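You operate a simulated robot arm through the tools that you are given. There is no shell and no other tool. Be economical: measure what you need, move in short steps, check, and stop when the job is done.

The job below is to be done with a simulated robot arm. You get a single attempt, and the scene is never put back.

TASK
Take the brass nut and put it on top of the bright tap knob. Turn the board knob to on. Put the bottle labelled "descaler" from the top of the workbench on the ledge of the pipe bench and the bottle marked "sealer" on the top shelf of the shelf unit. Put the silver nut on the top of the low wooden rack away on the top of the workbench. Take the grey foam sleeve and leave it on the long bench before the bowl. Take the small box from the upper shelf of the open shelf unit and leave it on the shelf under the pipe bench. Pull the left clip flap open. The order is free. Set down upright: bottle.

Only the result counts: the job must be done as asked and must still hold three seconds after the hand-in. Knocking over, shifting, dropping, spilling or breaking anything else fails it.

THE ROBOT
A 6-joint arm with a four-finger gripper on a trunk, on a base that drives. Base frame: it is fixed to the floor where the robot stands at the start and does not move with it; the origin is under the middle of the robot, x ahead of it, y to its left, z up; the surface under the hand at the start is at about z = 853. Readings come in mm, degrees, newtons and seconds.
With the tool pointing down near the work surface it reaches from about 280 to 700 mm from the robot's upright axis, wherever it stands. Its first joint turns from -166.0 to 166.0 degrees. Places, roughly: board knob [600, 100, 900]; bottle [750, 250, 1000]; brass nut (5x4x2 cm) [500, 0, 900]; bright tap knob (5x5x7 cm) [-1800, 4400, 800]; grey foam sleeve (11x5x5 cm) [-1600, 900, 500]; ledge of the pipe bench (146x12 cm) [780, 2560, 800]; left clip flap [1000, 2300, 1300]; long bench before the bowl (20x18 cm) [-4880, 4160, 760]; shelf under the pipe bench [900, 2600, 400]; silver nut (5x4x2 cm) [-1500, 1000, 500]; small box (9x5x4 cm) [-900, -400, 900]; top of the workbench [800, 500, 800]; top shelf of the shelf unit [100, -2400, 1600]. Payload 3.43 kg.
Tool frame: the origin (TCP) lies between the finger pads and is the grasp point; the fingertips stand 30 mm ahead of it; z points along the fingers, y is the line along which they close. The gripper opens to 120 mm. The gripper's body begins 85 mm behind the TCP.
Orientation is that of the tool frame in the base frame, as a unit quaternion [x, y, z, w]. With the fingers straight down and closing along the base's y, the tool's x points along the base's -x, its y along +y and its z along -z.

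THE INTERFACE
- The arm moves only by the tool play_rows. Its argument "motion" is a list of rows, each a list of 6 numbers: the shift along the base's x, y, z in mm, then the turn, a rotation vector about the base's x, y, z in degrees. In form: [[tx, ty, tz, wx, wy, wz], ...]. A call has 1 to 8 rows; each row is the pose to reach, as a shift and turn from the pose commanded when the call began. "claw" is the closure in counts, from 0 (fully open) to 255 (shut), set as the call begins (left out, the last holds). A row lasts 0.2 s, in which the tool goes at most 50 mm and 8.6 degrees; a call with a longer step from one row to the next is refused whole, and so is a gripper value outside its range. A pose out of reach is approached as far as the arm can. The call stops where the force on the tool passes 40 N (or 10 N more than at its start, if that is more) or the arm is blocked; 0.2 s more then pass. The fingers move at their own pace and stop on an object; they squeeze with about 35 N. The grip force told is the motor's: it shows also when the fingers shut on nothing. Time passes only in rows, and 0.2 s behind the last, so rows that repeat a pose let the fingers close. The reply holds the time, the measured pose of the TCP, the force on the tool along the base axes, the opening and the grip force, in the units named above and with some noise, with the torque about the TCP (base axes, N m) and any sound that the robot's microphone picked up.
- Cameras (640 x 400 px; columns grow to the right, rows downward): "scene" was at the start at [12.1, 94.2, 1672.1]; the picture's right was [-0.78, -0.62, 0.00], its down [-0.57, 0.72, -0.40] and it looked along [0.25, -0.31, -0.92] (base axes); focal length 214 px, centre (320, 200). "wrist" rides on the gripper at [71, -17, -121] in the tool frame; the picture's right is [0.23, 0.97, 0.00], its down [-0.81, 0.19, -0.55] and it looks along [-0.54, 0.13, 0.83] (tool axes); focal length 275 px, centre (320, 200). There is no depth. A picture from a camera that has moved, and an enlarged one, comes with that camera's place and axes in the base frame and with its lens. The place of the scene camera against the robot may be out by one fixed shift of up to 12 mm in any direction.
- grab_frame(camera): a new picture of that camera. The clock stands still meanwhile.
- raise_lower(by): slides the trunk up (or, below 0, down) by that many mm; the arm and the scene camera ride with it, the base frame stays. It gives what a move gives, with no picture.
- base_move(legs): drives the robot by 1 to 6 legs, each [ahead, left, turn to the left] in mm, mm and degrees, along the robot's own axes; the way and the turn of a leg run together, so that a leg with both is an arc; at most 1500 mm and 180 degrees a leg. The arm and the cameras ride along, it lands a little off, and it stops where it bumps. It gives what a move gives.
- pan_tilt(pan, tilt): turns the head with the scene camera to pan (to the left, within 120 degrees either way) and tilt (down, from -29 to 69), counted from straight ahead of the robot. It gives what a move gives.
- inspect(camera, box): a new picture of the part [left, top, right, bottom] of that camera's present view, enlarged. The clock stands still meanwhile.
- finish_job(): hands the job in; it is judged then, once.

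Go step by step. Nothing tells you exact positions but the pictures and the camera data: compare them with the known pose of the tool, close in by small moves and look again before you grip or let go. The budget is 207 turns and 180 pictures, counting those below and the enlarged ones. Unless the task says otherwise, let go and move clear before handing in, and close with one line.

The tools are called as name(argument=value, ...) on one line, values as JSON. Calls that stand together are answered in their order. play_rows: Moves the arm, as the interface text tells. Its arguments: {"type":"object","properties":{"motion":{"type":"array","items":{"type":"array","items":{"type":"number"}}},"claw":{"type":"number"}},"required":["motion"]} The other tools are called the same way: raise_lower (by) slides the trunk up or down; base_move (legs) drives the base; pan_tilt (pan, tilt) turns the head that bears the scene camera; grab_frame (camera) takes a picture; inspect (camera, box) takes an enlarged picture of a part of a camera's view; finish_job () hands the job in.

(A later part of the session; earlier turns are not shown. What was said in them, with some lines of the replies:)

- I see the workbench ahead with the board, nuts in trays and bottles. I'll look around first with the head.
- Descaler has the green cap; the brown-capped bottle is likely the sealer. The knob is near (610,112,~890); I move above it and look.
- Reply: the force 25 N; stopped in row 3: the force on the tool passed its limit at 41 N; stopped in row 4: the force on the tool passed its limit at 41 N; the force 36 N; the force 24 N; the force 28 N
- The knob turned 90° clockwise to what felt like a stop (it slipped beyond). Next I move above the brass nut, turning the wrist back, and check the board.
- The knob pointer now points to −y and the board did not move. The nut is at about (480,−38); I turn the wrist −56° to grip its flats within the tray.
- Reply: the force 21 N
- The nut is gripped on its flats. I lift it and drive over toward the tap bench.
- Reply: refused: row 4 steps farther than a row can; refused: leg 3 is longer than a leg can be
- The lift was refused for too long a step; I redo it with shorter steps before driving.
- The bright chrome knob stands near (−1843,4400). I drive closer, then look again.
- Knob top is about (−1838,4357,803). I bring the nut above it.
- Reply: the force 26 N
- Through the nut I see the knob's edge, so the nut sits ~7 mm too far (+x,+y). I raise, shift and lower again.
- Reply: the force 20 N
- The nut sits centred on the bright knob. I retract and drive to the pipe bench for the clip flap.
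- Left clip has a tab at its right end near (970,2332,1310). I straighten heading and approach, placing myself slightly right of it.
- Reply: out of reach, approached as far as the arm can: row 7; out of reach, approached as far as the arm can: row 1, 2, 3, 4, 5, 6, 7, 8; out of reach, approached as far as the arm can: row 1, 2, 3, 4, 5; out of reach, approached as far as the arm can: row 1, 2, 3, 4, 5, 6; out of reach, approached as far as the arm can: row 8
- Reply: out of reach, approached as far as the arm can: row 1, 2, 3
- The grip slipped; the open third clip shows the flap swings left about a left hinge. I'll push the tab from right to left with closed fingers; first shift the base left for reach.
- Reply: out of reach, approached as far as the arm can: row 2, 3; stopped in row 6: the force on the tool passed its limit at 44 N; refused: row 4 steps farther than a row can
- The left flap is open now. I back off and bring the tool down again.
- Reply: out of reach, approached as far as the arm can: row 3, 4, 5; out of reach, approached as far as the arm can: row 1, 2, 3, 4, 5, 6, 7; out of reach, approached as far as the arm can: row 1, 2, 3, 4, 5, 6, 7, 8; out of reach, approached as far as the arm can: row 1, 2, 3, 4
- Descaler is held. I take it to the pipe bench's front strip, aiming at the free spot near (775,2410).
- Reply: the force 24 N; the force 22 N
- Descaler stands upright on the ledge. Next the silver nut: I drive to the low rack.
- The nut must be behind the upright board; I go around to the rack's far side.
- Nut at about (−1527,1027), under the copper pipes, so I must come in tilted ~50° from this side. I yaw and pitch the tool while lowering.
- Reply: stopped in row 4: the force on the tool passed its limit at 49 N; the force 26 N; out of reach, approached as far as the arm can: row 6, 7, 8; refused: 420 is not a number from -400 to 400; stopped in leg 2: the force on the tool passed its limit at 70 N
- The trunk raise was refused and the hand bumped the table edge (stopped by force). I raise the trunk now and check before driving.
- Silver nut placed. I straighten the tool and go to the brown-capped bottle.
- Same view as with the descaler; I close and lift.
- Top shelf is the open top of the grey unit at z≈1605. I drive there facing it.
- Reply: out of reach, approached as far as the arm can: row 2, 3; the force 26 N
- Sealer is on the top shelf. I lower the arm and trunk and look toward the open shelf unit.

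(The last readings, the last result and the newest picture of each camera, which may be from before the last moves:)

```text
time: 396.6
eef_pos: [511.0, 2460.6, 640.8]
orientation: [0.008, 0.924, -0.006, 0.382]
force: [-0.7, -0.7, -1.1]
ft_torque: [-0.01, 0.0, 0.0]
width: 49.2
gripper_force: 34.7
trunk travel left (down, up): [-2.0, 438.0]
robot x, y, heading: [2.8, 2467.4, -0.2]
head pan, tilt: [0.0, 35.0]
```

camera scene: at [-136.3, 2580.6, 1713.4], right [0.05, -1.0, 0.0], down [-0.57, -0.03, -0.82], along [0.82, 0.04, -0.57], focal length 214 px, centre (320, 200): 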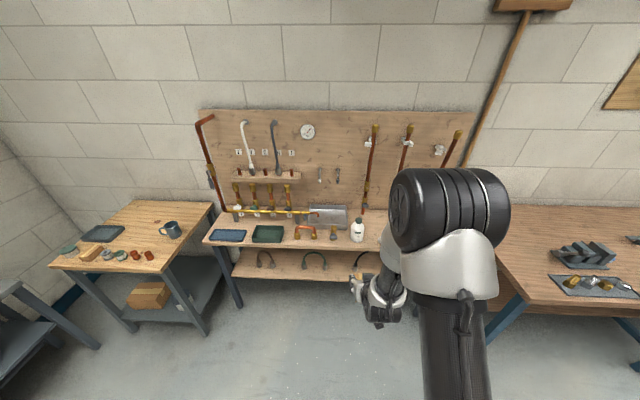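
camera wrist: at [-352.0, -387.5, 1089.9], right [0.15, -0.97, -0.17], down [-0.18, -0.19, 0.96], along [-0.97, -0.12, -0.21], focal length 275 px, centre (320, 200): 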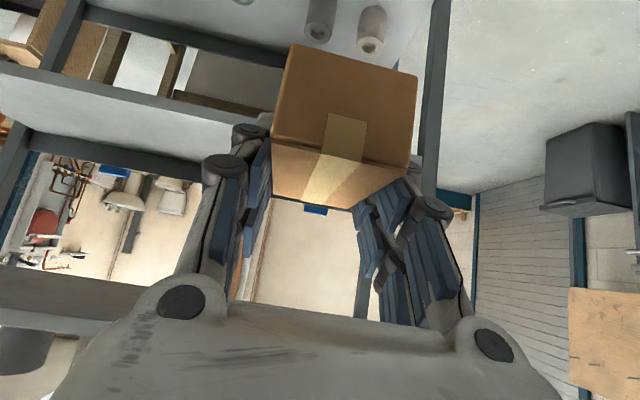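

base_move(legs=[[150, 25, 0]])

grab_frame(camera="wrist")

grab_frame(camera="scene")

```text
time: 398.0
eef_pos: [660.9, 2485.6, 640.2]
orientation: [0.008, 0.924, -0.006, 0.381]
force: [-0.2, -0.6, -0.7]
ft_torque: [0.04, -0.01, 0.01]
width: 49.3
gripper_force: 35.2
trunk travel left (down, up): [-2.0, 438.0]
robot x, y, heading: [156.0, 2491.4, -0.3]
head pan, tilt: [0.0, 35.0]
```

```text
44 pictures are left
camera wrist: at [525.7, 2472.9, 675.6], right [-0.15, 0.98, -0.17], down [0.19, 0.19, 0.96], along [0.97, 0.11, -0.21], focal length 275 px, centre (320, 200)
```

wrist: 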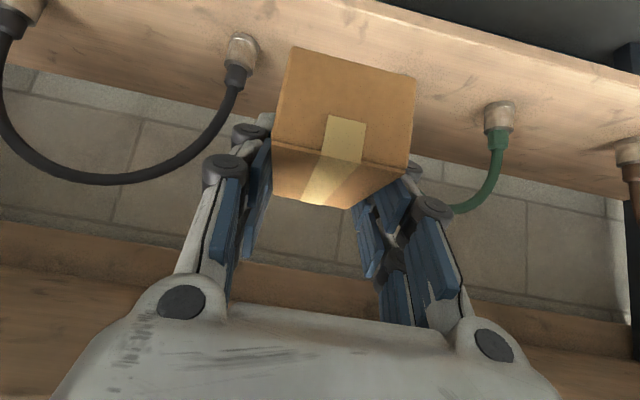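

```text
43 pictures are left
camera scene: at [219.6, 2631.7, 1515.4], right [0.0, -1.0, 0.0], down [-0.57, 0.0, -0.82], along [0.82, 0.0, -0.57], focal length 214 px, centre (320, 200)
```

scene: 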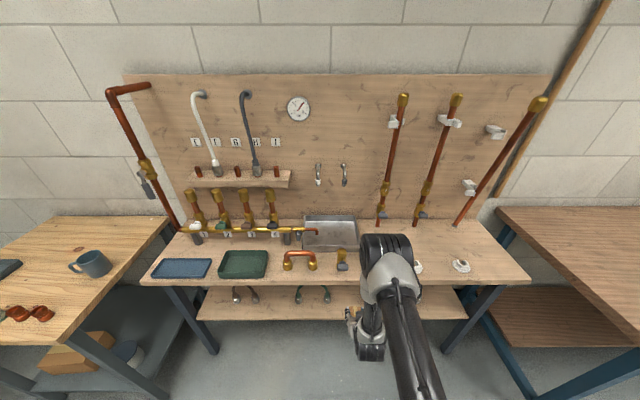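

The descaler would be close to the elbow here; I use the next gap to the left, between the brown and green hoses.

base_move(legs=[[0, 362, 0.3]])

grab_frame(camera="wrist")

```text
time: 400.3
eef_pos: [663.8, 2847.1, 640.1]
orientation: [0.01, 0.924, -0.006, 0.382]
force: [0.6, 0.8, -0.9]
ft_torque: [-0.02, 0.0, -0.01]
width: 49.5
gripper_force: 34.5
trunk travel left (down, up): [-2.0, 438.0]
robot x, y, heading: [159.4, 2856.7, -0.6]
head pan, tilt: [0.0, 35.0]
```

```text
42 pictures are left
camera wrist: at [528.0, 2834.5, 675.7], right [-0.14, 0.98, -0.17], down [0.19, 0.19, 0.96], along [0.97, 0.1, -0.21], focal length 275 px, centre (320, 200)
```

wrist: 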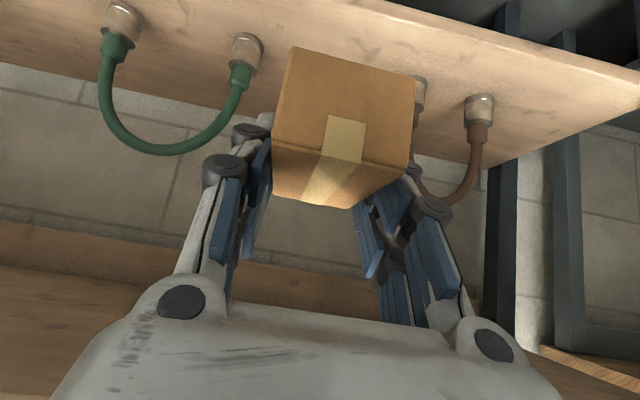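

play_rows(motion=[[32, 2, -32, 0, 0, 0], [64, 3, -64, 0, 0, 0], [96, 5, -96, 0, 0, 0], [128, 6, -128, 0, 0, 0], [159, 6, -155, 0, 0, 0], [159, 6, -165, 0, 0, 0]])

grab_frame(camera="wrist")

grab_frame(camera="scene")

```text
time: 401.7
eef_pos: [823.7, 2853.7, 475.8]
orientation: [0.011, 0.924, -0.007, 0.382]
force: [-1.1, -0.7, -1.5]
ft_torque: [-0.01, -0.02, -0.03]
width: 49.2
gripper_force: 35.0
trunk travel left (down, up): [-2.0, 438.0]
robot x, y, heading: [158.1, 2854.2, -0.5]
head pan, tilt: [0.0, 35.0]
```

```text
41 pictures are left
camera wrist: at [687.9, 2840.5, 510.7], right [-0.14, 0.98, -0.17], down [0.19, 0.19, 0.96], along [0.97, 0.1, -0.21], focal length 275 px, centre (320, 200)
```

wrist: 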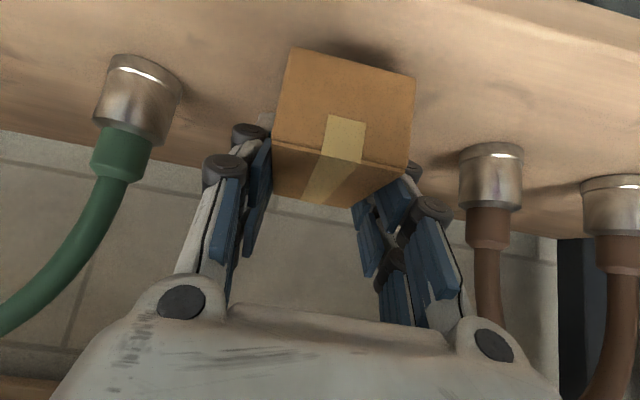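

```text
40 pictures are left
camera scene: at [223.0, 2995.2, 1515.4], right [-0.01, -1.0, 0.0], down [-0.57, 0.01, -0.82], along [0.82, -0.01, -0.57], focal length 214 px, centre (320, 200)
```

scene: 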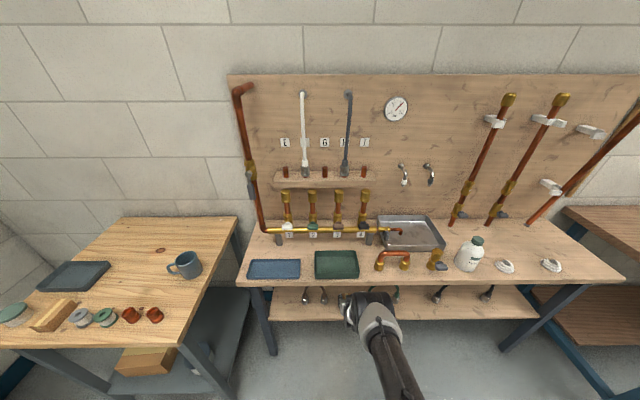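

play_rows(motion=[[0, 0, -8, 0, 0, 0], [0, 0, -14, 0, 0, 0], [0, 0, -19, 0, 0, 0], [0, 0, -24, 0, 0, 0], [0, 0, -28, 0, 0, 0]])

```text
time: 402.8
eef_pos: [828.8, 2852.0, 457.7]
orientation: [0.011, 0.921, -0.006, 0.391]
force: [-3.2, -0.2, 12.7]
ft_torque: [0.11, 0.66, 0.12]
width: 49.8
gripper_force: 35.0
trunk travel left (down, up): [-2.0, 438.0]
robot x, y, heading: [155.8, 2855.2, -0.4]
head pan, tilt: [0.0, 35.0]
stopped in row 5: the force on the tool passed its limit at 49 N (the readings are from after the stop); the commanded pose is now the measured one
```

play_rows(motion=[[0, 0, 0, 0, 0, 0], [0, 0, 0, 0, 0, 0], [0, 0, 0, 0, 0, 0], [0, 0, 0, 0, 0, 0]], claw=70)

play_rows(motion=[[-15, 0, 18, 0, 0, 0], [-45, 0, 48, 0, 0, 0], [-78, 0, 81, 0, 0, 0], [-110, 0, 114, 0, 0, 0], [-140, 0, 148, 0, 0, 0], [-160, 0, 185, 0, 0, 0]])

grab_frame(camera="wrist")

```text
time: 403.8
eef_pos: [825.9, 2853.8, 454.4]
orientation: [0.012, 0.922, -0.007, 0.386]
force: [0.0, 0.8, 0.6]
ft_torque: [0.0, -0.01, -0.02]
width: 87.0
gripper_force: 0.1
trunk travel left (down, up): [-2.0, 438.0]
robot x, y, heading: [154.2, 2858.1, -0.6]
head pan, tilt: [0.0, 35.0]
```

```text
time: 405.2
eef_pos: [667.6, 2852.9, 639.5]
orientation: [0.01, 0.922, -0.006, 0.387]
force: [-0.5, -0.6, -0.2]
ft_torque: [0.02, -0.02, -0.03]
width: 87.1
gripper_force: 0.0
trunk travel left (down, up): [-2.0, 438.0]
robot x, y, heading: [156.8, 2858.3, -0.3]
head pan, tilt: [0.0, 35.0]
```

```text
39 pictures are left
camera wrist: at [531.1, 2841.8, 673.2], right [-0.14, 0.98, -0.17], down [0.18, 0.19, 0.97], along [0.97, 0.1, -0.2], focal length 275 px, centre (320, 200)
```

wrist: 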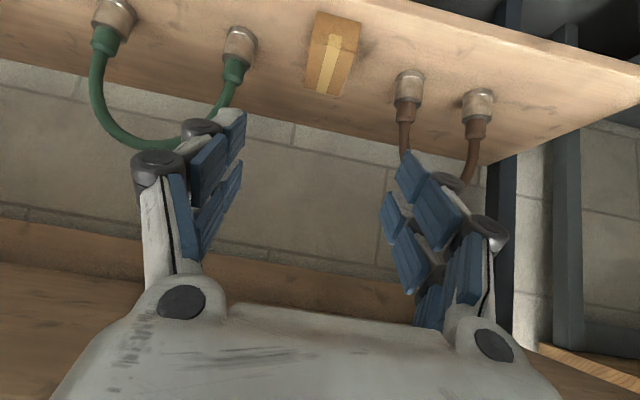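

Box is on the lower shelf. Now the foam sleeve: back off, raise, and return to the rack's far side.

base_move(legs=[[-300, 0, 0.3]])

raise_lower(by=400)

play_rows(motion=[[0, 0, 40, 0, 0, 0], [0, 0, 80, 0, 0, 0], [0, 0, 120, 0, 0, 0], [0, 0, 140, 0, 0, 0]], claw=0)

```text
time: 407.3
eef_pos: [362.3, 2860.0, 639.6]
orientation: [0.008, 0.922, -0.005, 0.388]
force: [-0.2, -0.2, 0.0]
ft_torque: [-0.02, 0.0, 0.02]
width: 87.3
gripper_force: 0.1
trunk travel left (down, up): [-2.0, 438.0]
robot x, y, heading: [-144.2, 2856.8, -0.2]
head pan, tilt: [0.0, 35.0]
```

```text
time: 411.1
eef_pos: [361.8, 2859.2, 1038.4]
orientation: [0.008, 0.922, -0.005, 0.387]
force: [-0.4, 0.0, 0.1]
ft_torque: [-0.03, 0.0, 0.0]
width: 87.2
gripper_force: 0.1
trunk travel left (down, up): [-402.0, 38.0]
robot x, y, heading: [-147.7, 2856.9, -0.3]
head pan, tilt: [0.0, 35.0]
```

```text
time: 412.1
eef_pos: [361.8, 2859.3, 1178.2]
orientation: [0.007, 0.922, -0.005, 0.387]
force: [0.6, -0.1, -0.2]
ft_torque: [-0.03, 0.01, -0.01]
width: 120.1
gripper_force: 0.1
trunk travel left (down, up): [-402.0, 38.0]
robot x, y, heading: [-152.3, 2858.5, -0.2]
head pan, tilt: [0.0, 35.0]
```

base_move(legs=[[0, 232, 0], [-1450, 0, 0], [-620, 0, 0]])

pan_tilt(pan=-60, tilt=40)

grab_frame(camera="scene")

```text
time: 423.8
eef_pos: [-1722.9, 3088.3, 1178.8]
orientation: [0.004, 0.922, -0.004, 0.388]
force: [0.8, 0.3, -0.7]
ft_torque: [-0.02, 0.03, -0.02]
width: 119.8
gripper_force: 0.0
trunk travel left (down, up): [-402.0, 38.0]
robot x, y, heading: [-2229.9, 3083.5, 0.2]
head pan, tilt: [0.0, 35.0]
```

```text
time: 425.1
eef_pos: [-1723.3, 3089.6, 1178.0]
orientation: [0.005, 0.922, -0.004, 0.387]
force: [0.4, 0.0, -1.0]
ft_torque: [-0.04, 0.02, 0.03]
width: 119.8
gripper_force: 0.0
trunk travel left (down, up): [-402.0, 38.0]
robot x, y, heading: [-2236.3, 3081.7, 0.3]
head pan, tilt: [-60.0, 40.0]
```

```text
38 pictures are left
camera scene: at [-2214.9, 3150.1, 1907.8], right [-0.86, -0.5, 0.0], down [-0.32, 0.56, -0.77], along [0.39, -0.66, -0.64], focal length 214 px, centre (320, 200)
```

scene: 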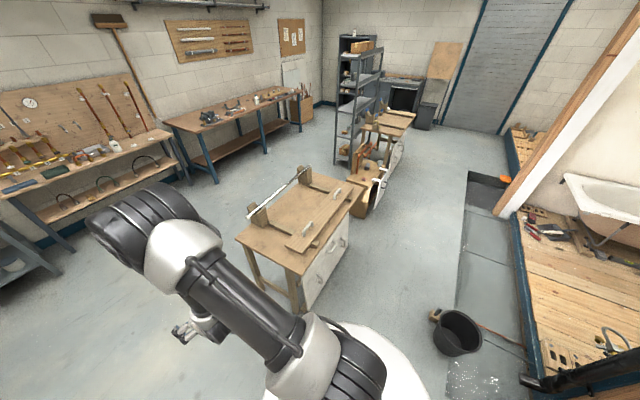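

base_move(legs=[[0, -1400, 0], [10, -530, 0]])

pan_tilt(pan=0, tilt=55)

inspect(camera="scene", box=[260, 120, 440, 260])

grab_frame(camera="wrist")

```text
time: 434.7
eef_pos: [-1704.7, 1156.8, 1178.2]
orientation: [0.006, 0.922, -0.005, 0.388]
force: [-0.1, 0.3, 0.6]
ft_torque: [-0.02, -0.01, -0.01]
width: 119.9
gripper_force: 0.0
trunk travel left (down, up): [-402.0, 38.0]
robot x, y, heading: [-2218.8, 1155.7, 0.1]
head pan, tilt: [-60.0, 40.0]
```

```text
time: 436.0
eef_pos: [-1705.2, 1156.8, 1177.1]
orientation: [0.006, 0.922, -0.005, 0.388]
force: [0.5, -0.3, 0.4]
ft_torque: [0.0, 0.02, -0.02]
width: 120.1
gripper_force: 0.0
trunk travel left (down, up): [-402.0, 38.0]
robot x, y, heading: [-2213.6, 1154.1, -0.1]
head pan, tilt: [0.0, 55.0]
```

```text
2.86 times, centred on (350, 190) of scene
camera zoom: at [-2166.9, 1294.2, 1887.2], right [0.0, -1.0, 0.0], down [-0.82, 0.0, -0.57], along [0.57, 0.0, -0.82], focal length 613 px, centre (234, 229)
```

zoom: 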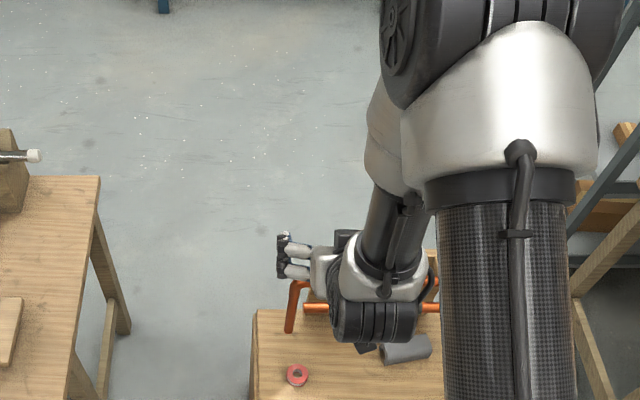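

```text
36 pictures are left
camera wrist: at [-1841.1, 1143.7, 1211.8], right [-0.15, 0.97, -0.17], down [0.17, 0.19, 0.97], along [0.97, 0.11, -0.2], focal length 275 px, centre (320, 200)
```

wrist: 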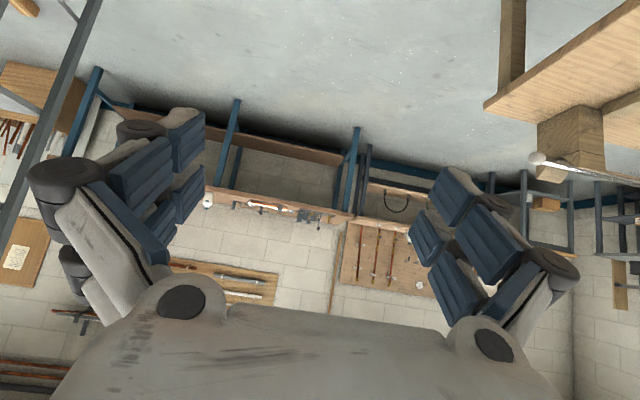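

play_rows(motion=[[0, -10, 0, 0, 0, -7.5], [0, -20, 0, 0, 0, -15], [0, -30, 0, 0, 0, -22.5], [0, -40, 0, 0, 0, -30], [0, -50, 0, 0, 0, -37.5], [5, -55, 0, 0, 0, -45], [10, -60, 0, 0, 0, -52.5], [15, -65, 0, 0, 0, -60]])

play_rows(motion=[[0, 0, 0, -5.2, -3, 0], [0, 0, 0, -10.4, -6, 0], [0, 0, 0, -10.4, -6, 0]])

```text
time: 437.8
eef_pos: [-1690.0, 1091.1, 1178.0]
orientation: [0.466, 0.796, -0.197, 0.334]
force: [0.4, -0.3, 0.8]
ft_torque: [-0.03, 0.03, -0.03]
width: 119.8
gripper_force: 0.0
trunk travel left (down, up): [-402.0, 38.0]
robot x, y, heading: [-2211.8, 1153.2, 0.3]
head pan, tilt: [0.0, 55.0]
```

```text
time: 438.6
eef_pos: [-1691.4, 1092.1, 1177.4]
orientation: [0.443, 0.756, -0.244, 0.416]
force: [-0.2, 0.1, 0.1]
ft_torque: [0.02, 0.0, 0.03]
width: 120.1
gripper_force: 0.0
trunk travel left (down, up): [-402.0, 38.0]
robot x, y, heading: [-2216.9, 1156.1, -0.0]
head pan, tilt: [0.0, 55.0]
```

raise_lower(by=-390)

play_rows(motion=[[0, 0, -45, 0, 0, 0], [0, 0, -90, 0, 0, 0], [15, -27, -120, 0, 0, 0], [30, -54, -140, 0, 0, 0], [40, -72, -155, 0, 0, 0], [40, -72, -155, 0, 0, 0]])

grab_frame(camera="wrist")

```text
time: 442.4
eef_pos: [-1691.2, 1093.0, 787.8]
orientation: [0.444, 0.756, -0.244, 0.415]
force: [-0.4, -0.5, 0.2]
ft_torque: [0.01, 0.01, 0.0]
width: 119.8
gripper_force: 0.0
trunk travel left (down, up): [-12.0, 428.0]
robot x, y, heading: [-2213.5, 1150.9, 0.0]
head pan, tilt: [0.0, 55.0]
```

```text
time: 443.8
eef_pos: [-1650.5, 1022.5, 633.5]
orientation: [0.443, 0.756, -0.244, 0.416]
force: [-0.6, -0.1, 0.6]
ft_torque: [-0.01, -0.01, -0.02]
width: 119.8
gripper_force: 0.1
trunk travel left (down, up): [-12.0, 428.0]
robot x, y, heading: [-2216.7, 1155.8, 0.1]
head pan, tilt: [0.0, 55.0]
```

```text
35 pictures are left
camera wrist: at [-1733.3, 1137.2, 639.3], right [0.79, 0.58, -0.2], down [0.15, 0.12, 0.98], along [0.59, -0.8, 0.01], focal length 275 px, centre (320, 200)
```

wrist: 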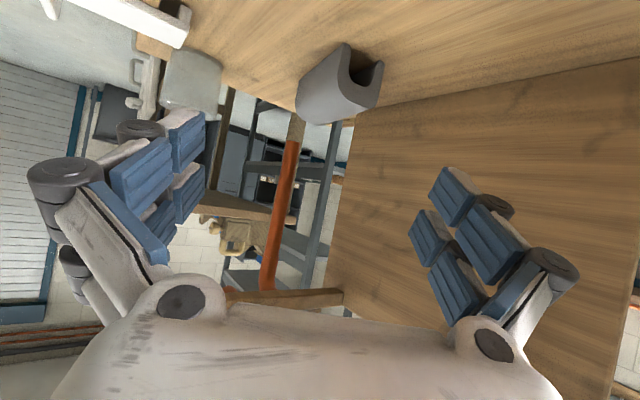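

play_rows(motion=[[18, -32, -23, 0, 0, 0], [36, -64, -46, 0, 0, 0], [52, -91, -65, 0, 0, 0], [52, -91, -65, 0, 0, 0]], claw=21)

grab_frame(camera="wrist")

```text
time: 444.8
eef_pos: [-1597.1, 931.2, 567.2]
orientation: [0.443, 0.756, -0.244, 0.416]
force: [0.1, -0.9, 0.2]
ft_torque: [0.0, 0.01, 0.0]
width: 109.9
gripper_force: 0.1
trunk travel left (down, up): [-12.0, 428.0]
robot x, y, heading: [-2214.0, 1153.1, 0.1]
head pan, tilt: [0.0, 55.0]
```

```text
34 pictures are left
camera wrist: at [-1680.3, 1046.5, 572.1], right [0.79, 0.58, -0.2], down [0.15, 0.12, 0.98], along [0.59, -0.8, 0.01], focal length 275 px, centre (320, 200)
```

wrist: 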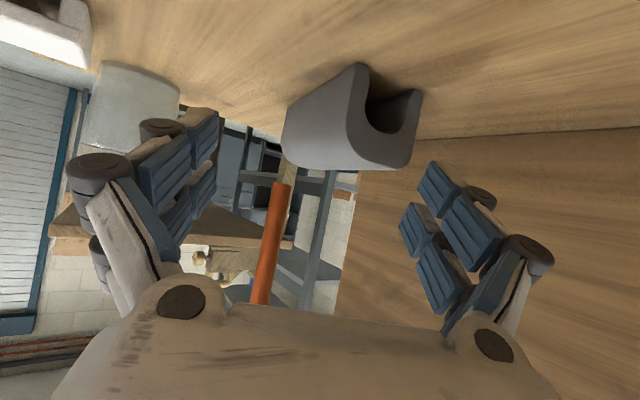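

play_rows(motion=[[0, 0, 0, 0, 0, -4], [0, 0, 0, 0, 0, -8], [12, -16, -12, 0, 0, -8], [22, -29, -22, 0, 0, -8], [27, -36, -26, 0, 0, -8], [27, -36, -26, 0, 0, -8]], claw=34)

grab_frame(camera="wrist")

```text
time: 446.2
eef_pos: [-1575.7, 894.8, 547.0]
orientation: [0.494, 0.724, -0.271, 0.398]
force: [0.2, 0.6, -0.4]
ft_torque: [0.02, 0.0, -0.01]
width: 103.8
gripper_force: 0.0
out of reach, approached as far as the arm can: row 5, 6
trunk travel left (down, up): [-12.0, 428.0]
robot x, y, heading: [-2213.2, 1154.6, -0.1]
head pan, tilt: [0.0, 55.0]
```

```text
33 pictures are left
camera wrist: at [-1641.6, 1020.5, 551.1], right [0.86, 0.47, -0.19], down [0.17, 0.1, 0.98], along [0.48, -0.88, 0.01], focal length 275 px, centre (320, 200)
```

wrist: 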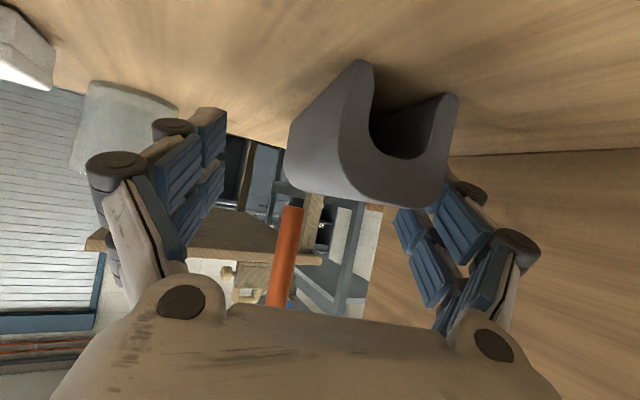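

play_rows(motion=[[0, 0, 0, 0, 0, 0], [0, 0, 0, 0, 0, 0], [0, 0, 0, 0, 0, 0], [0, 0, 0, 0, 0, 0], [0, 0, 0, 0, 0, 0], [0, 0, 0, 0, 0, 0]], claw=255)

grab_frame(camera="wrist")

```text
time: 447.6
eef_pos: [-1575.9, 895.0, 546.7]
orientation: [0.495, 0.723, -0.272, 0.397]
force: [-0.5, 0.4, 0.0]
ft_torque: [0.0, -0.05, -0.03]
width: 47.1
gripper_force: 34.9
trunk travel left (down, up): [-12.0, 428.0]
robot x, y, heading: [-2218.8, 1151.6, -0.1]
head pan, tilt: [0.0, 55.0]
```

```text
32 pictures are left
camera wrist: at [-1641.5, 1020.6, 551.2], right [0.86, 0.47, -0.19], down [0.17, 0.1, 0.98], along [0.48, -0.88, 0.01], focal length 275 px, centre (320, 200)
```

wrist: 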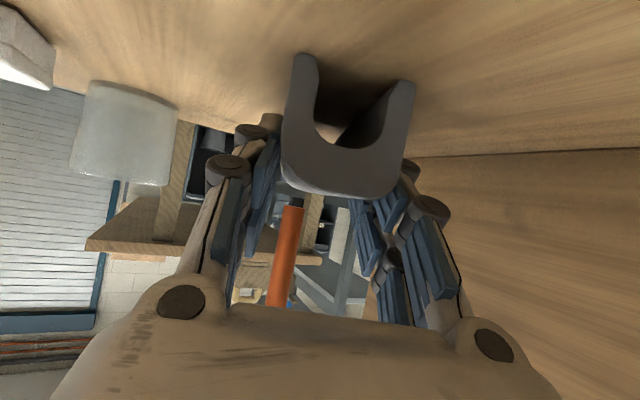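

play_rows(motion=[[-4, 5, 12, 0, 0, 0], [-20, 35, 35, 0, 0, 0], [-38, 65, 55, 0, 0, 0], [-56, 95, 75, 0, 0, 0], [-74, 127, 95, 0, 0, 0], [-95, 155, 125, 0, 0, 0], [-112, 185, 160, 0, 0, 0], [-115, 197, 205, 0, 0, 0]])

grab_frame(camera="wrist")

```text
time: 449.4
eef_pos: [-1694.6, 1090.1, 753.7]
orientation: [0.495, 0.723, -0.273, 0.397]
force: [0.5, 0.6, 0.5]
ft_torque: [-0.02, 0.01, -0.03]
width: 46.9
gripper_force: 34.9
trunk travel left (down, up): [-12.0, 428.0]
robot x, y, heading: [-2214.8, 1151.7, 0.1]
head pan, tilt: [0.0, 55.0]
```

```text
31 pictures are left
camera wrist: at [-1759.8, 1216.0, 757.1], right [0.86, 0.47, -0.2], down [0.17, 0.1, 0.98], along [0.48, -0.88, 0.01], focal length 275 px, centre (320, 200)
```

wrist: 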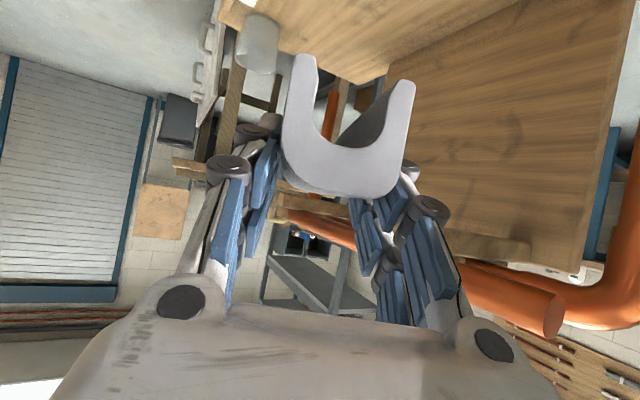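

raise_lower(by=390)

pan_tilt(pan=110, tilt=20)

```text
time: 453.1
eef_pos: [-1692.8, 1090.0, 1142.5]
orientation: [0.496, 0.723, -0.273, 0.397]
force: [-0.5, -0.6, -1.0]
ft_torque: [-0.02, 0.0, -0.02]
width: 46.9
gripper_force: 35.2
trunk travel left (down, up): [-402.0, 38.0]
robot x, y, heading: [-2211.7, 1158.1, -0.1]
head pan, tilt: [0.0, 55.0]
```

```text
time: 455.0
eef_pos: [-1694.0, 1090.9, 1141.6]
orientation: [0.495, 0.723, -0.272, 0.397]
force: [0.0, 0.7, -0.9]
ft_torque: [-0.03, -0.02, 0.01]
width: 46.9
gripper_force: 35.0
trunk travel left (down, up): [-402.0, 38.0]
robot x, y, heading: [-2217.0, 1154.9, 0.2]
head pan, tilt: [110.0, 20.0]
```

base_move(legs=[[0, 1400, 0], [0, 700, 0]])

grab_frame(camera="scene")

```text
time: 465.5
eef_pos: [-1679.4, 3199.0, 1142.3]
orientation: [0.499, 0.72, -0.275, 0.396]
force: [0.6, 0.0, -0.1]
ft_torque: [0.02, -0.01, 0.01]
width: 47.0
gripper_force: 35.0
trunk travel left (down, up): [-402.0, 38.0]
robot x, y, heading: [-2195.7, 3267.0, -0.4]
head pan, tilt: [110.0, 20.0]
```

```text
30 pictures are left
camera scene: at [-2254.0, 3494.9, 1939.2], right [0.94, 0.33, 0.0], down [0.11, -0.32, -0.94], along [-0.31, 0.89, -0.34], focal length 214 px, centre (320, 200)
```

scene: 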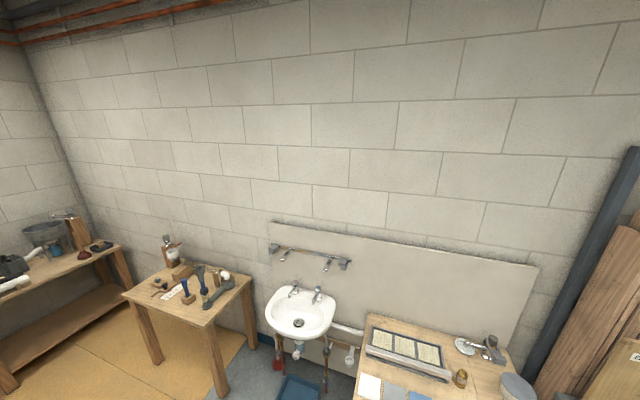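

The long bench stands at the left wall with the bowl. I turn to face it and drive part-way, then look.

base_move(legs=[[0, 140, 0.4], [0, 0, 180], [1350, 0, 0]])

pan_tilt(pan=0, tilt=30)

grab_frame(camera="scene")

```text
time: 480.6
eef_pos: [-4079.5, 3435.7, 1143.6]
orientation: [0.729, -0.486, -0.4, -0.268]
force: [-1.0, 0.3, -0.1]
ft_torque: [-0.02, -0.01, 0.0]
width: 46.9
gripper_force: 34.9
trunk travel left (down, up): [-402.0, 38.0]
robot x, y, heading: [-3556.1, 3385.7, -178.0]
head pan, tilt: [110.0, 20.0]
```

```text
time: 482.5
eef_pos: [-4079.5, 3434.7, 1142.1]
orientation: [0.73, -0.486, -0.4, -0.267]
force: [-0.2, -1.0, 0.1]
ft_torque: [0.02, 0.0, -0.01]
width: 46.9
gripper_force: 35.3
trunk travel left (down, up): [-402.0, 38.0]
robot x, y, heading: [-3558.8, 3385.5, -178.2]
head pan, tilt: [0.0, 30.0]
```

```text
29 pictures are left
camera scene: at [-3629.2, 3243.9, 1923.2], right [-0.03, 1.0, 0.0], down [0.5, 0.01, -0.87], along [-0.87, -0.02, -0.5], focal length 214 px, centre (320, 200)
```

scene: 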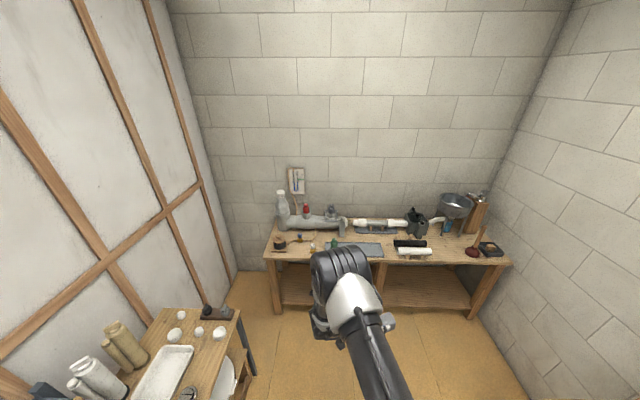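

inspect(camera="scene", box=[380, 185, 520, 285])

```text
4.00 times, centred on (450, 235) of scene
camera zoom: at [-3629.2, 3243.9, 1923.2], right [-0.03, 1.0, 0.0], down [0.5, 0.01, -0.87], along [-0.87, -0.02, -0.5], focal length 858 px, centre (-200, 60)
```

zoom: 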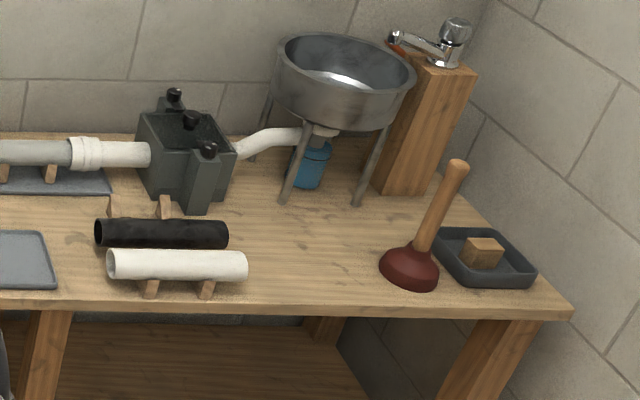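

play_rows(motion=[[0, 0, 0, 0, 0, 8.4], [0, 0, 0, 0, 0, 16.8], [0, 0, 0, 0, 0, 25.2], [0, 0, 0, 0, 0, 33.6], [0, 0, 0, 0, 0, 42], [0, 0, 0, 0, 0, 50.4], [0, 0, 0, 0, 0, 58.8], [0, 0, 0, 0, 0, 66.7]])

base_move(legs=[[700, 0, -1.8], [0, -500, 0]])

pan_tilt(pan=-15, tilt=50)

grab_frame(camera="scene")

grab_frame(camera="wrist")

```text
time: 484.3
eef_pos: [-4080.2, 3436.1, 1142.1]
orientation: [0.876, -0.004, -0.482, -0.002]
force: [-1.0, 0.3, -0.4]
ft_torque: [0.0, 0.03, 0.03]
width: 46.9
gripper_force: 34.6
trunk travel left (down, up): [-402.0, 38.0]
robot x, y, heading: [-3560.6, 3382.3, -178.5]
head pan, tilt: [0.0, 30.0]
```

```text
time: 490.7
eef_pos: [-4773.9, 3959.0, 1142.5]
orientation: [0.876, -0.021, -0.482, -0.011]
force: [0.3, 0.3, -0.1]
ft_torque: [-0.01, 0.03, 0.01]
width: 46.6
gripper_force: 35.3
trunk travel left (down, up): [-402.0, 38.0]
robot x, y, heading: [-4253.5, 3890.9, 179.6]
head pan, tilt: [0.0, 30.0]
```

```text
time: 491.5
eef_pos: [-4773.6, 3957.8, 1141.6]
orientation: [0.876, -0.021, -0.482, -0.012]
force: [0.1, -0.1, -0.8]
ft_torque: [0.0, -0.01, 0.02]
width: 46.9
gripper_force: 35.0
trunk travel left (down, up): [-402.0, 38.0]
robot x, y, heading: [-4255.9, 3888.5, 179.4]
head pan, tilt: [-15.0, 50.0]
```

```text
27 pictures are left
camera scene: at [-4314.4, 3768.9, 1893.7], right [0.27, 0.96, 0.0], down [0.74, -0.21, -0.64], along [-0.62, 0.17, -0.77], focal length 214 px, centre (320, 200)
```

scene: 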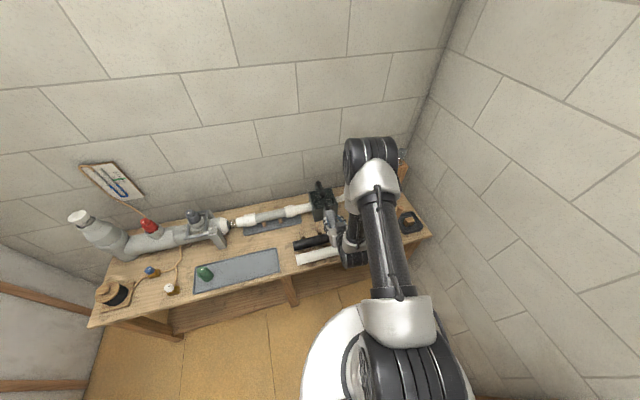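

```text
26 pictures are left
camera wrist: at [-4632.6, 3969.1, 1146.6], right [0.08, -0.98, -0.2], down [0.02, -0.19, 0.98], along [-1.0, -0.08, 0.01], focal length 275 px, centre (320, 200)
```

wrist: 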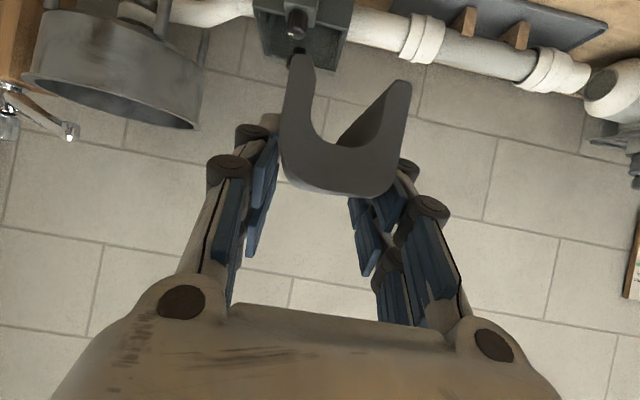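

play_rows(motion=[[0, 40, 0, 0, 0, 0], [0, 80, 0, 0, 0, 0], [0, 120, 0, 0, 0, 0], [0, 160, 0, 0, 0, 0], [-20, 195, 0, 0, 0, 0], [-50, 207, 0, 0, 0, 0], [-90, 207, -20, 0, 0, 0], [-90, 207, -20, 0, 0, 0]])

grab_frame(camera="scene")

```text
time: 493.3
eef_pos: [-4864.6, 4167.3, 1124.8]
orientation: [0.876, -0.022, -0.481, -0.012]
force: [0.7, -0.5, -1.5]
ft_torque: [0.0, -0.01, 0.0]
width: 46.7
gripper_force: 35.0
trunk travel left (down, up): [-402.0, 38.0]
robot x, y, heading: [-4258.8, 3888.7, 179.5]
head pan, tilt: [-15.0, 50.0]
```

```text
25 pictures are left
camera scene: at [-4312.5, 3769.4, 1893.8], right [0.27, 0.96, 0.0], down [0.74, -0.21, -0.64], along [-0.62, 0.17, -0.77], focal length 214 px, centre (320, 200)
```

scene: 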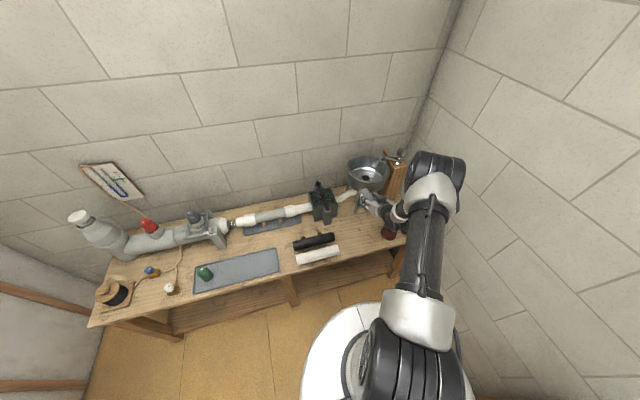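

raise_lower(by=-150)

grab_frame(camera="wrist")

grab_frame(camera="scene")

```text
time: 495.1
eef_pos: [-4865.0, 4167.1, 973.8]
orientation: [0.876, -0.021, -0.482, -0.012]
force: [0.8, -0.3, 0.3]
ft_torque: [-0.02, -0.03, 0.05]
width: 46.7
gripper_force: 35.0
trunk travel left (down, up): [-252.0, 188.0]
robot x, y, heading: [-4252.4, 3887.9, 179.6]
head pan, tilt: [-15.0, 50.0]
```

```text
24 pictures are left
camera wrist: at [-4724.1, 4177.8, 979.2], right [0.08, -0.98, -0.2], down [0.02, -0.19, 0.98], along [-1.0, -0.08, 0.01], focal length 275 px, centre (320, 200)
```

wrist: 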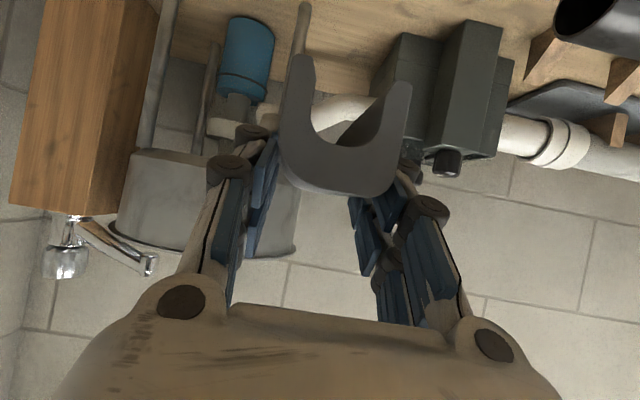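

```text
23 pictures are left
camera scene: at [-4314.3, 3769.2, 1743.8], right [0.27, 0.96, 0.0], down [0.74, -0.21, -0.64], along [-0.62, 0.17, -0.77], focal length 214 px, centre (320, 200)
```

scene: 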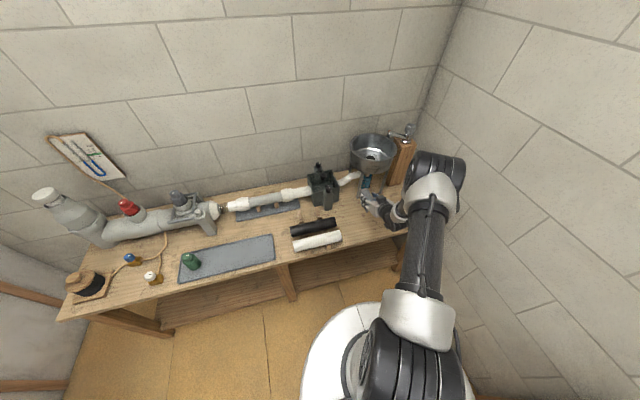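

raise_lower(by=-125)

grab_frame(camera="wrist")

```text
time: 496.6
eef_pos: [-4866.6, 4167.2, 849.7]
orientation: [0.876, -0.021, -0.481, -0.012]
force: [-0.5, 0.4, -0.5]
ft_torque: [0.0, -0.03, 0.01]
width: 46.7
gripper_force: 35.2
trunk travel left (down, up): [-127.0, 313.0]
robot x, y, heading: [-4254.7, 3890.9, 179.4]
head pan, tilt: [-15.0, 50.0]
```

```text
22 pictures are left
camera wrist: at [-4724.1, 4177.8, 854.3], right [0.08, -0.98, -0.2], down [0.02, -0.19, 0.98], along [-1.0, -0.08, 0.01], focal length 275 px, centre (320, 200)
```

wrist: 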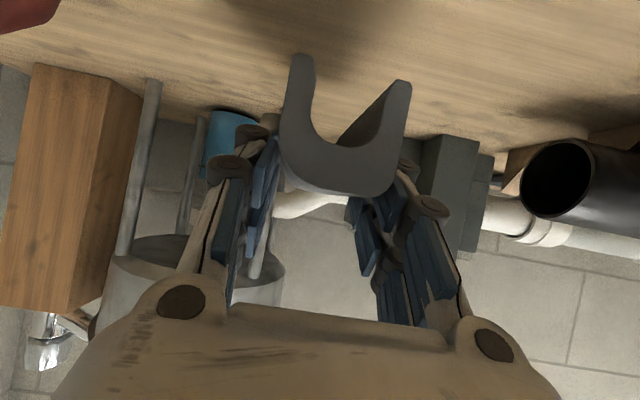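

play_rows(motion=[[0, 0, -12, 0, 0, 0], [0, 0, -22, 0, 0, 0], [0, 0, -30, 0, 0, 0], [0, 0, -36, 0, 0, 0], [0, 0, -41, 0, 0, 0], [0, 0, -45, 0, 0, 0]])

```text
time: 498.0
eef_pos: [-4866.7, 4166.5, 806.6]
orientation: [0.875, -0.02, -0.484, -0.012]
force: [2.6, -1.6, 11.3]
ft_torque: [-0.18, -0.55, -0.02]
width: 46.8
gripper_force: 35.1
trunk travel left (down, up): [-127.0, 313.0]
robot x, y, heading: [-4250.1, 3890.9, 179.5]
head pan, tilt: [-15.0, 50.0]
```

play_rows(motion=[[0, 0, 0, 0, 0, 0], [0, 0, 0, 0, 0, 0], [0, 0, 0, 0, 0, 0], [0, 0, 0, 0, 0, 0]], claw=60)

play_rows(motion=[[10, 0, 15, 0, 0, 0], [35, 0, 40, 0, 0, 0], [60, 0, 70, 0, 0, 0], [80, 0, 110, 0, 0, 0], [90, 0, 150, 0, 0, 0]])

grab_frame(camera="wrist")

inspect(camera="scene", box=[330, 180, 450, 280])

```text
time: 499.0
eef_pos: [-4865.1, 4165.5, 805.4]
orientation: [0.876, -0.021, -0.481, -0.012]
force: [0.3, -0.5, -0.1]
ft_torque: [0.0, 0.01, -0.02]
width: 92.0
gripper_force: 0.1
trunk travel left (down, up): [-127.0, 313.0]
robot x, y, heading: [-4253.5, 3883.4, 179.4]
head pan, tilt: [-15.0, 50.0]
```

```text
time: 500.2
eef_pos: [-4775.3, 4164.0, 955.7]
orientation: [0.876, -0.021, -0.482, -0.011]
force: [-0.6, -0.8, 0.0]
ft_torque: [-0.01, 0.03, -0.02]
width: 91.9
gripper_force: 0.2
trunk travel left (down, up): [-127.0, 313.0]
robot x, y, heading: [-4253.6, 3885.5, 179.3]
head pan, tilt: [-15.0, 50.0]
```

```text
21 pictures are left
camera wrist: at [-4633.2, 4177.0, 960.2], right [0.08, -0.98, -0.19], down [0.02, -0.19, 0.98], along [-1.0, -0.08, 0.01], focal length 275 px, centre (320, 200)
```

wrist: 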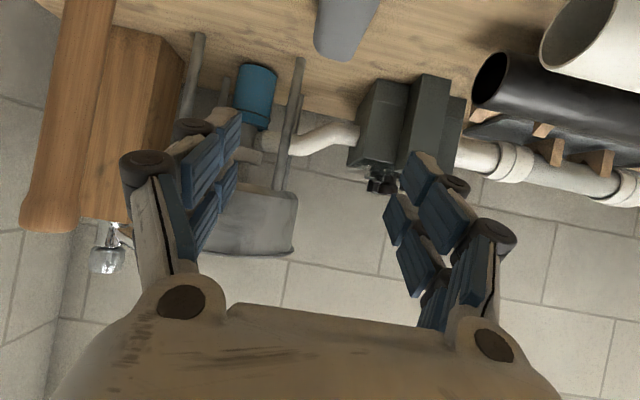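

```text
4.00 times, centred on (390, 230) of scene
camera zoom: at [-4313.7, 3768.8, 1618.7], right [0.27, 0.96, 0.0], down [0.74, -0.21, -0.64], along [-0.62, 0.17, -0.77], focal length 858 px, centre (40, 80)
```

zoom: 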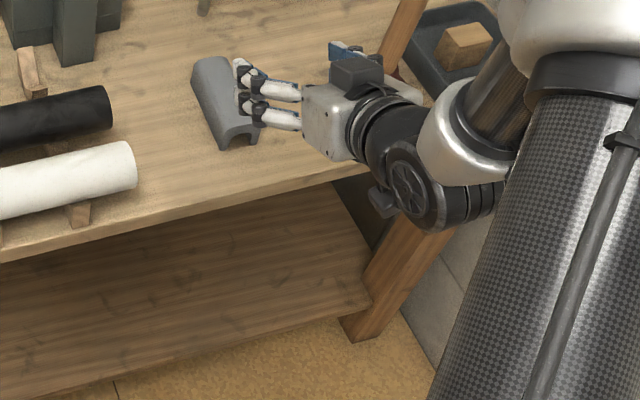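

play_rows(motion=[[30, -5, 30, 0, 0, 0], [50, -15, 65, 0, 0, 0], [60, -30, 100, 0, 0, 0], [60, -30, 100, 0, 0, 0]])

inspect(camera="scene", box=[330, 160, 450, 260])

```text
time: 501.2
eef_pos: [-4716.1, 4135.7, 1056.5]
orientation: [0.876, -0.021, -0.481, -0.012]
force: [0.2, -0.2, -0.1]
ft_torque: [-0.03, -0.03, -0.01]
width: 91.7
gripper_force: 0.0
trunk travel left (down, up): [-127.0, 313.0]
robot x, y, heading: [-4254.7, 3887.8, 179.6]
head pan, tilt: [-15.0, 50.0]
```

```text
4.00 times, centred on (390, 210) of scene
camera zoom: at [-4314.6, 3769.6, 1618.6], right [0.27, 0.96, 0.0], down [0.74, -0.21, -0.64], along [-0.62, 0.17, -0.77], focal length 858 px, centre (40, 160)
```

zoom: 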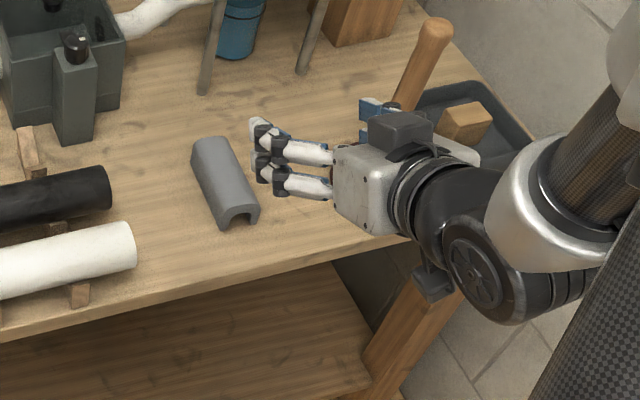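

The sleeve now lies in front of the bowl at about (−4890, 4164). I saw each of the other items in place when I set it down, so I hand in.

finish_job()

```text
The job is handed in.
```

I finished every item and handed the job in, but two things may count against it. The board has no markings, so I took the stop after a 90° clockwise turn as "on" for the knob. The hand also bumped the edge of the wooden work table once, about 70 N; it looked unmoved afterwards.
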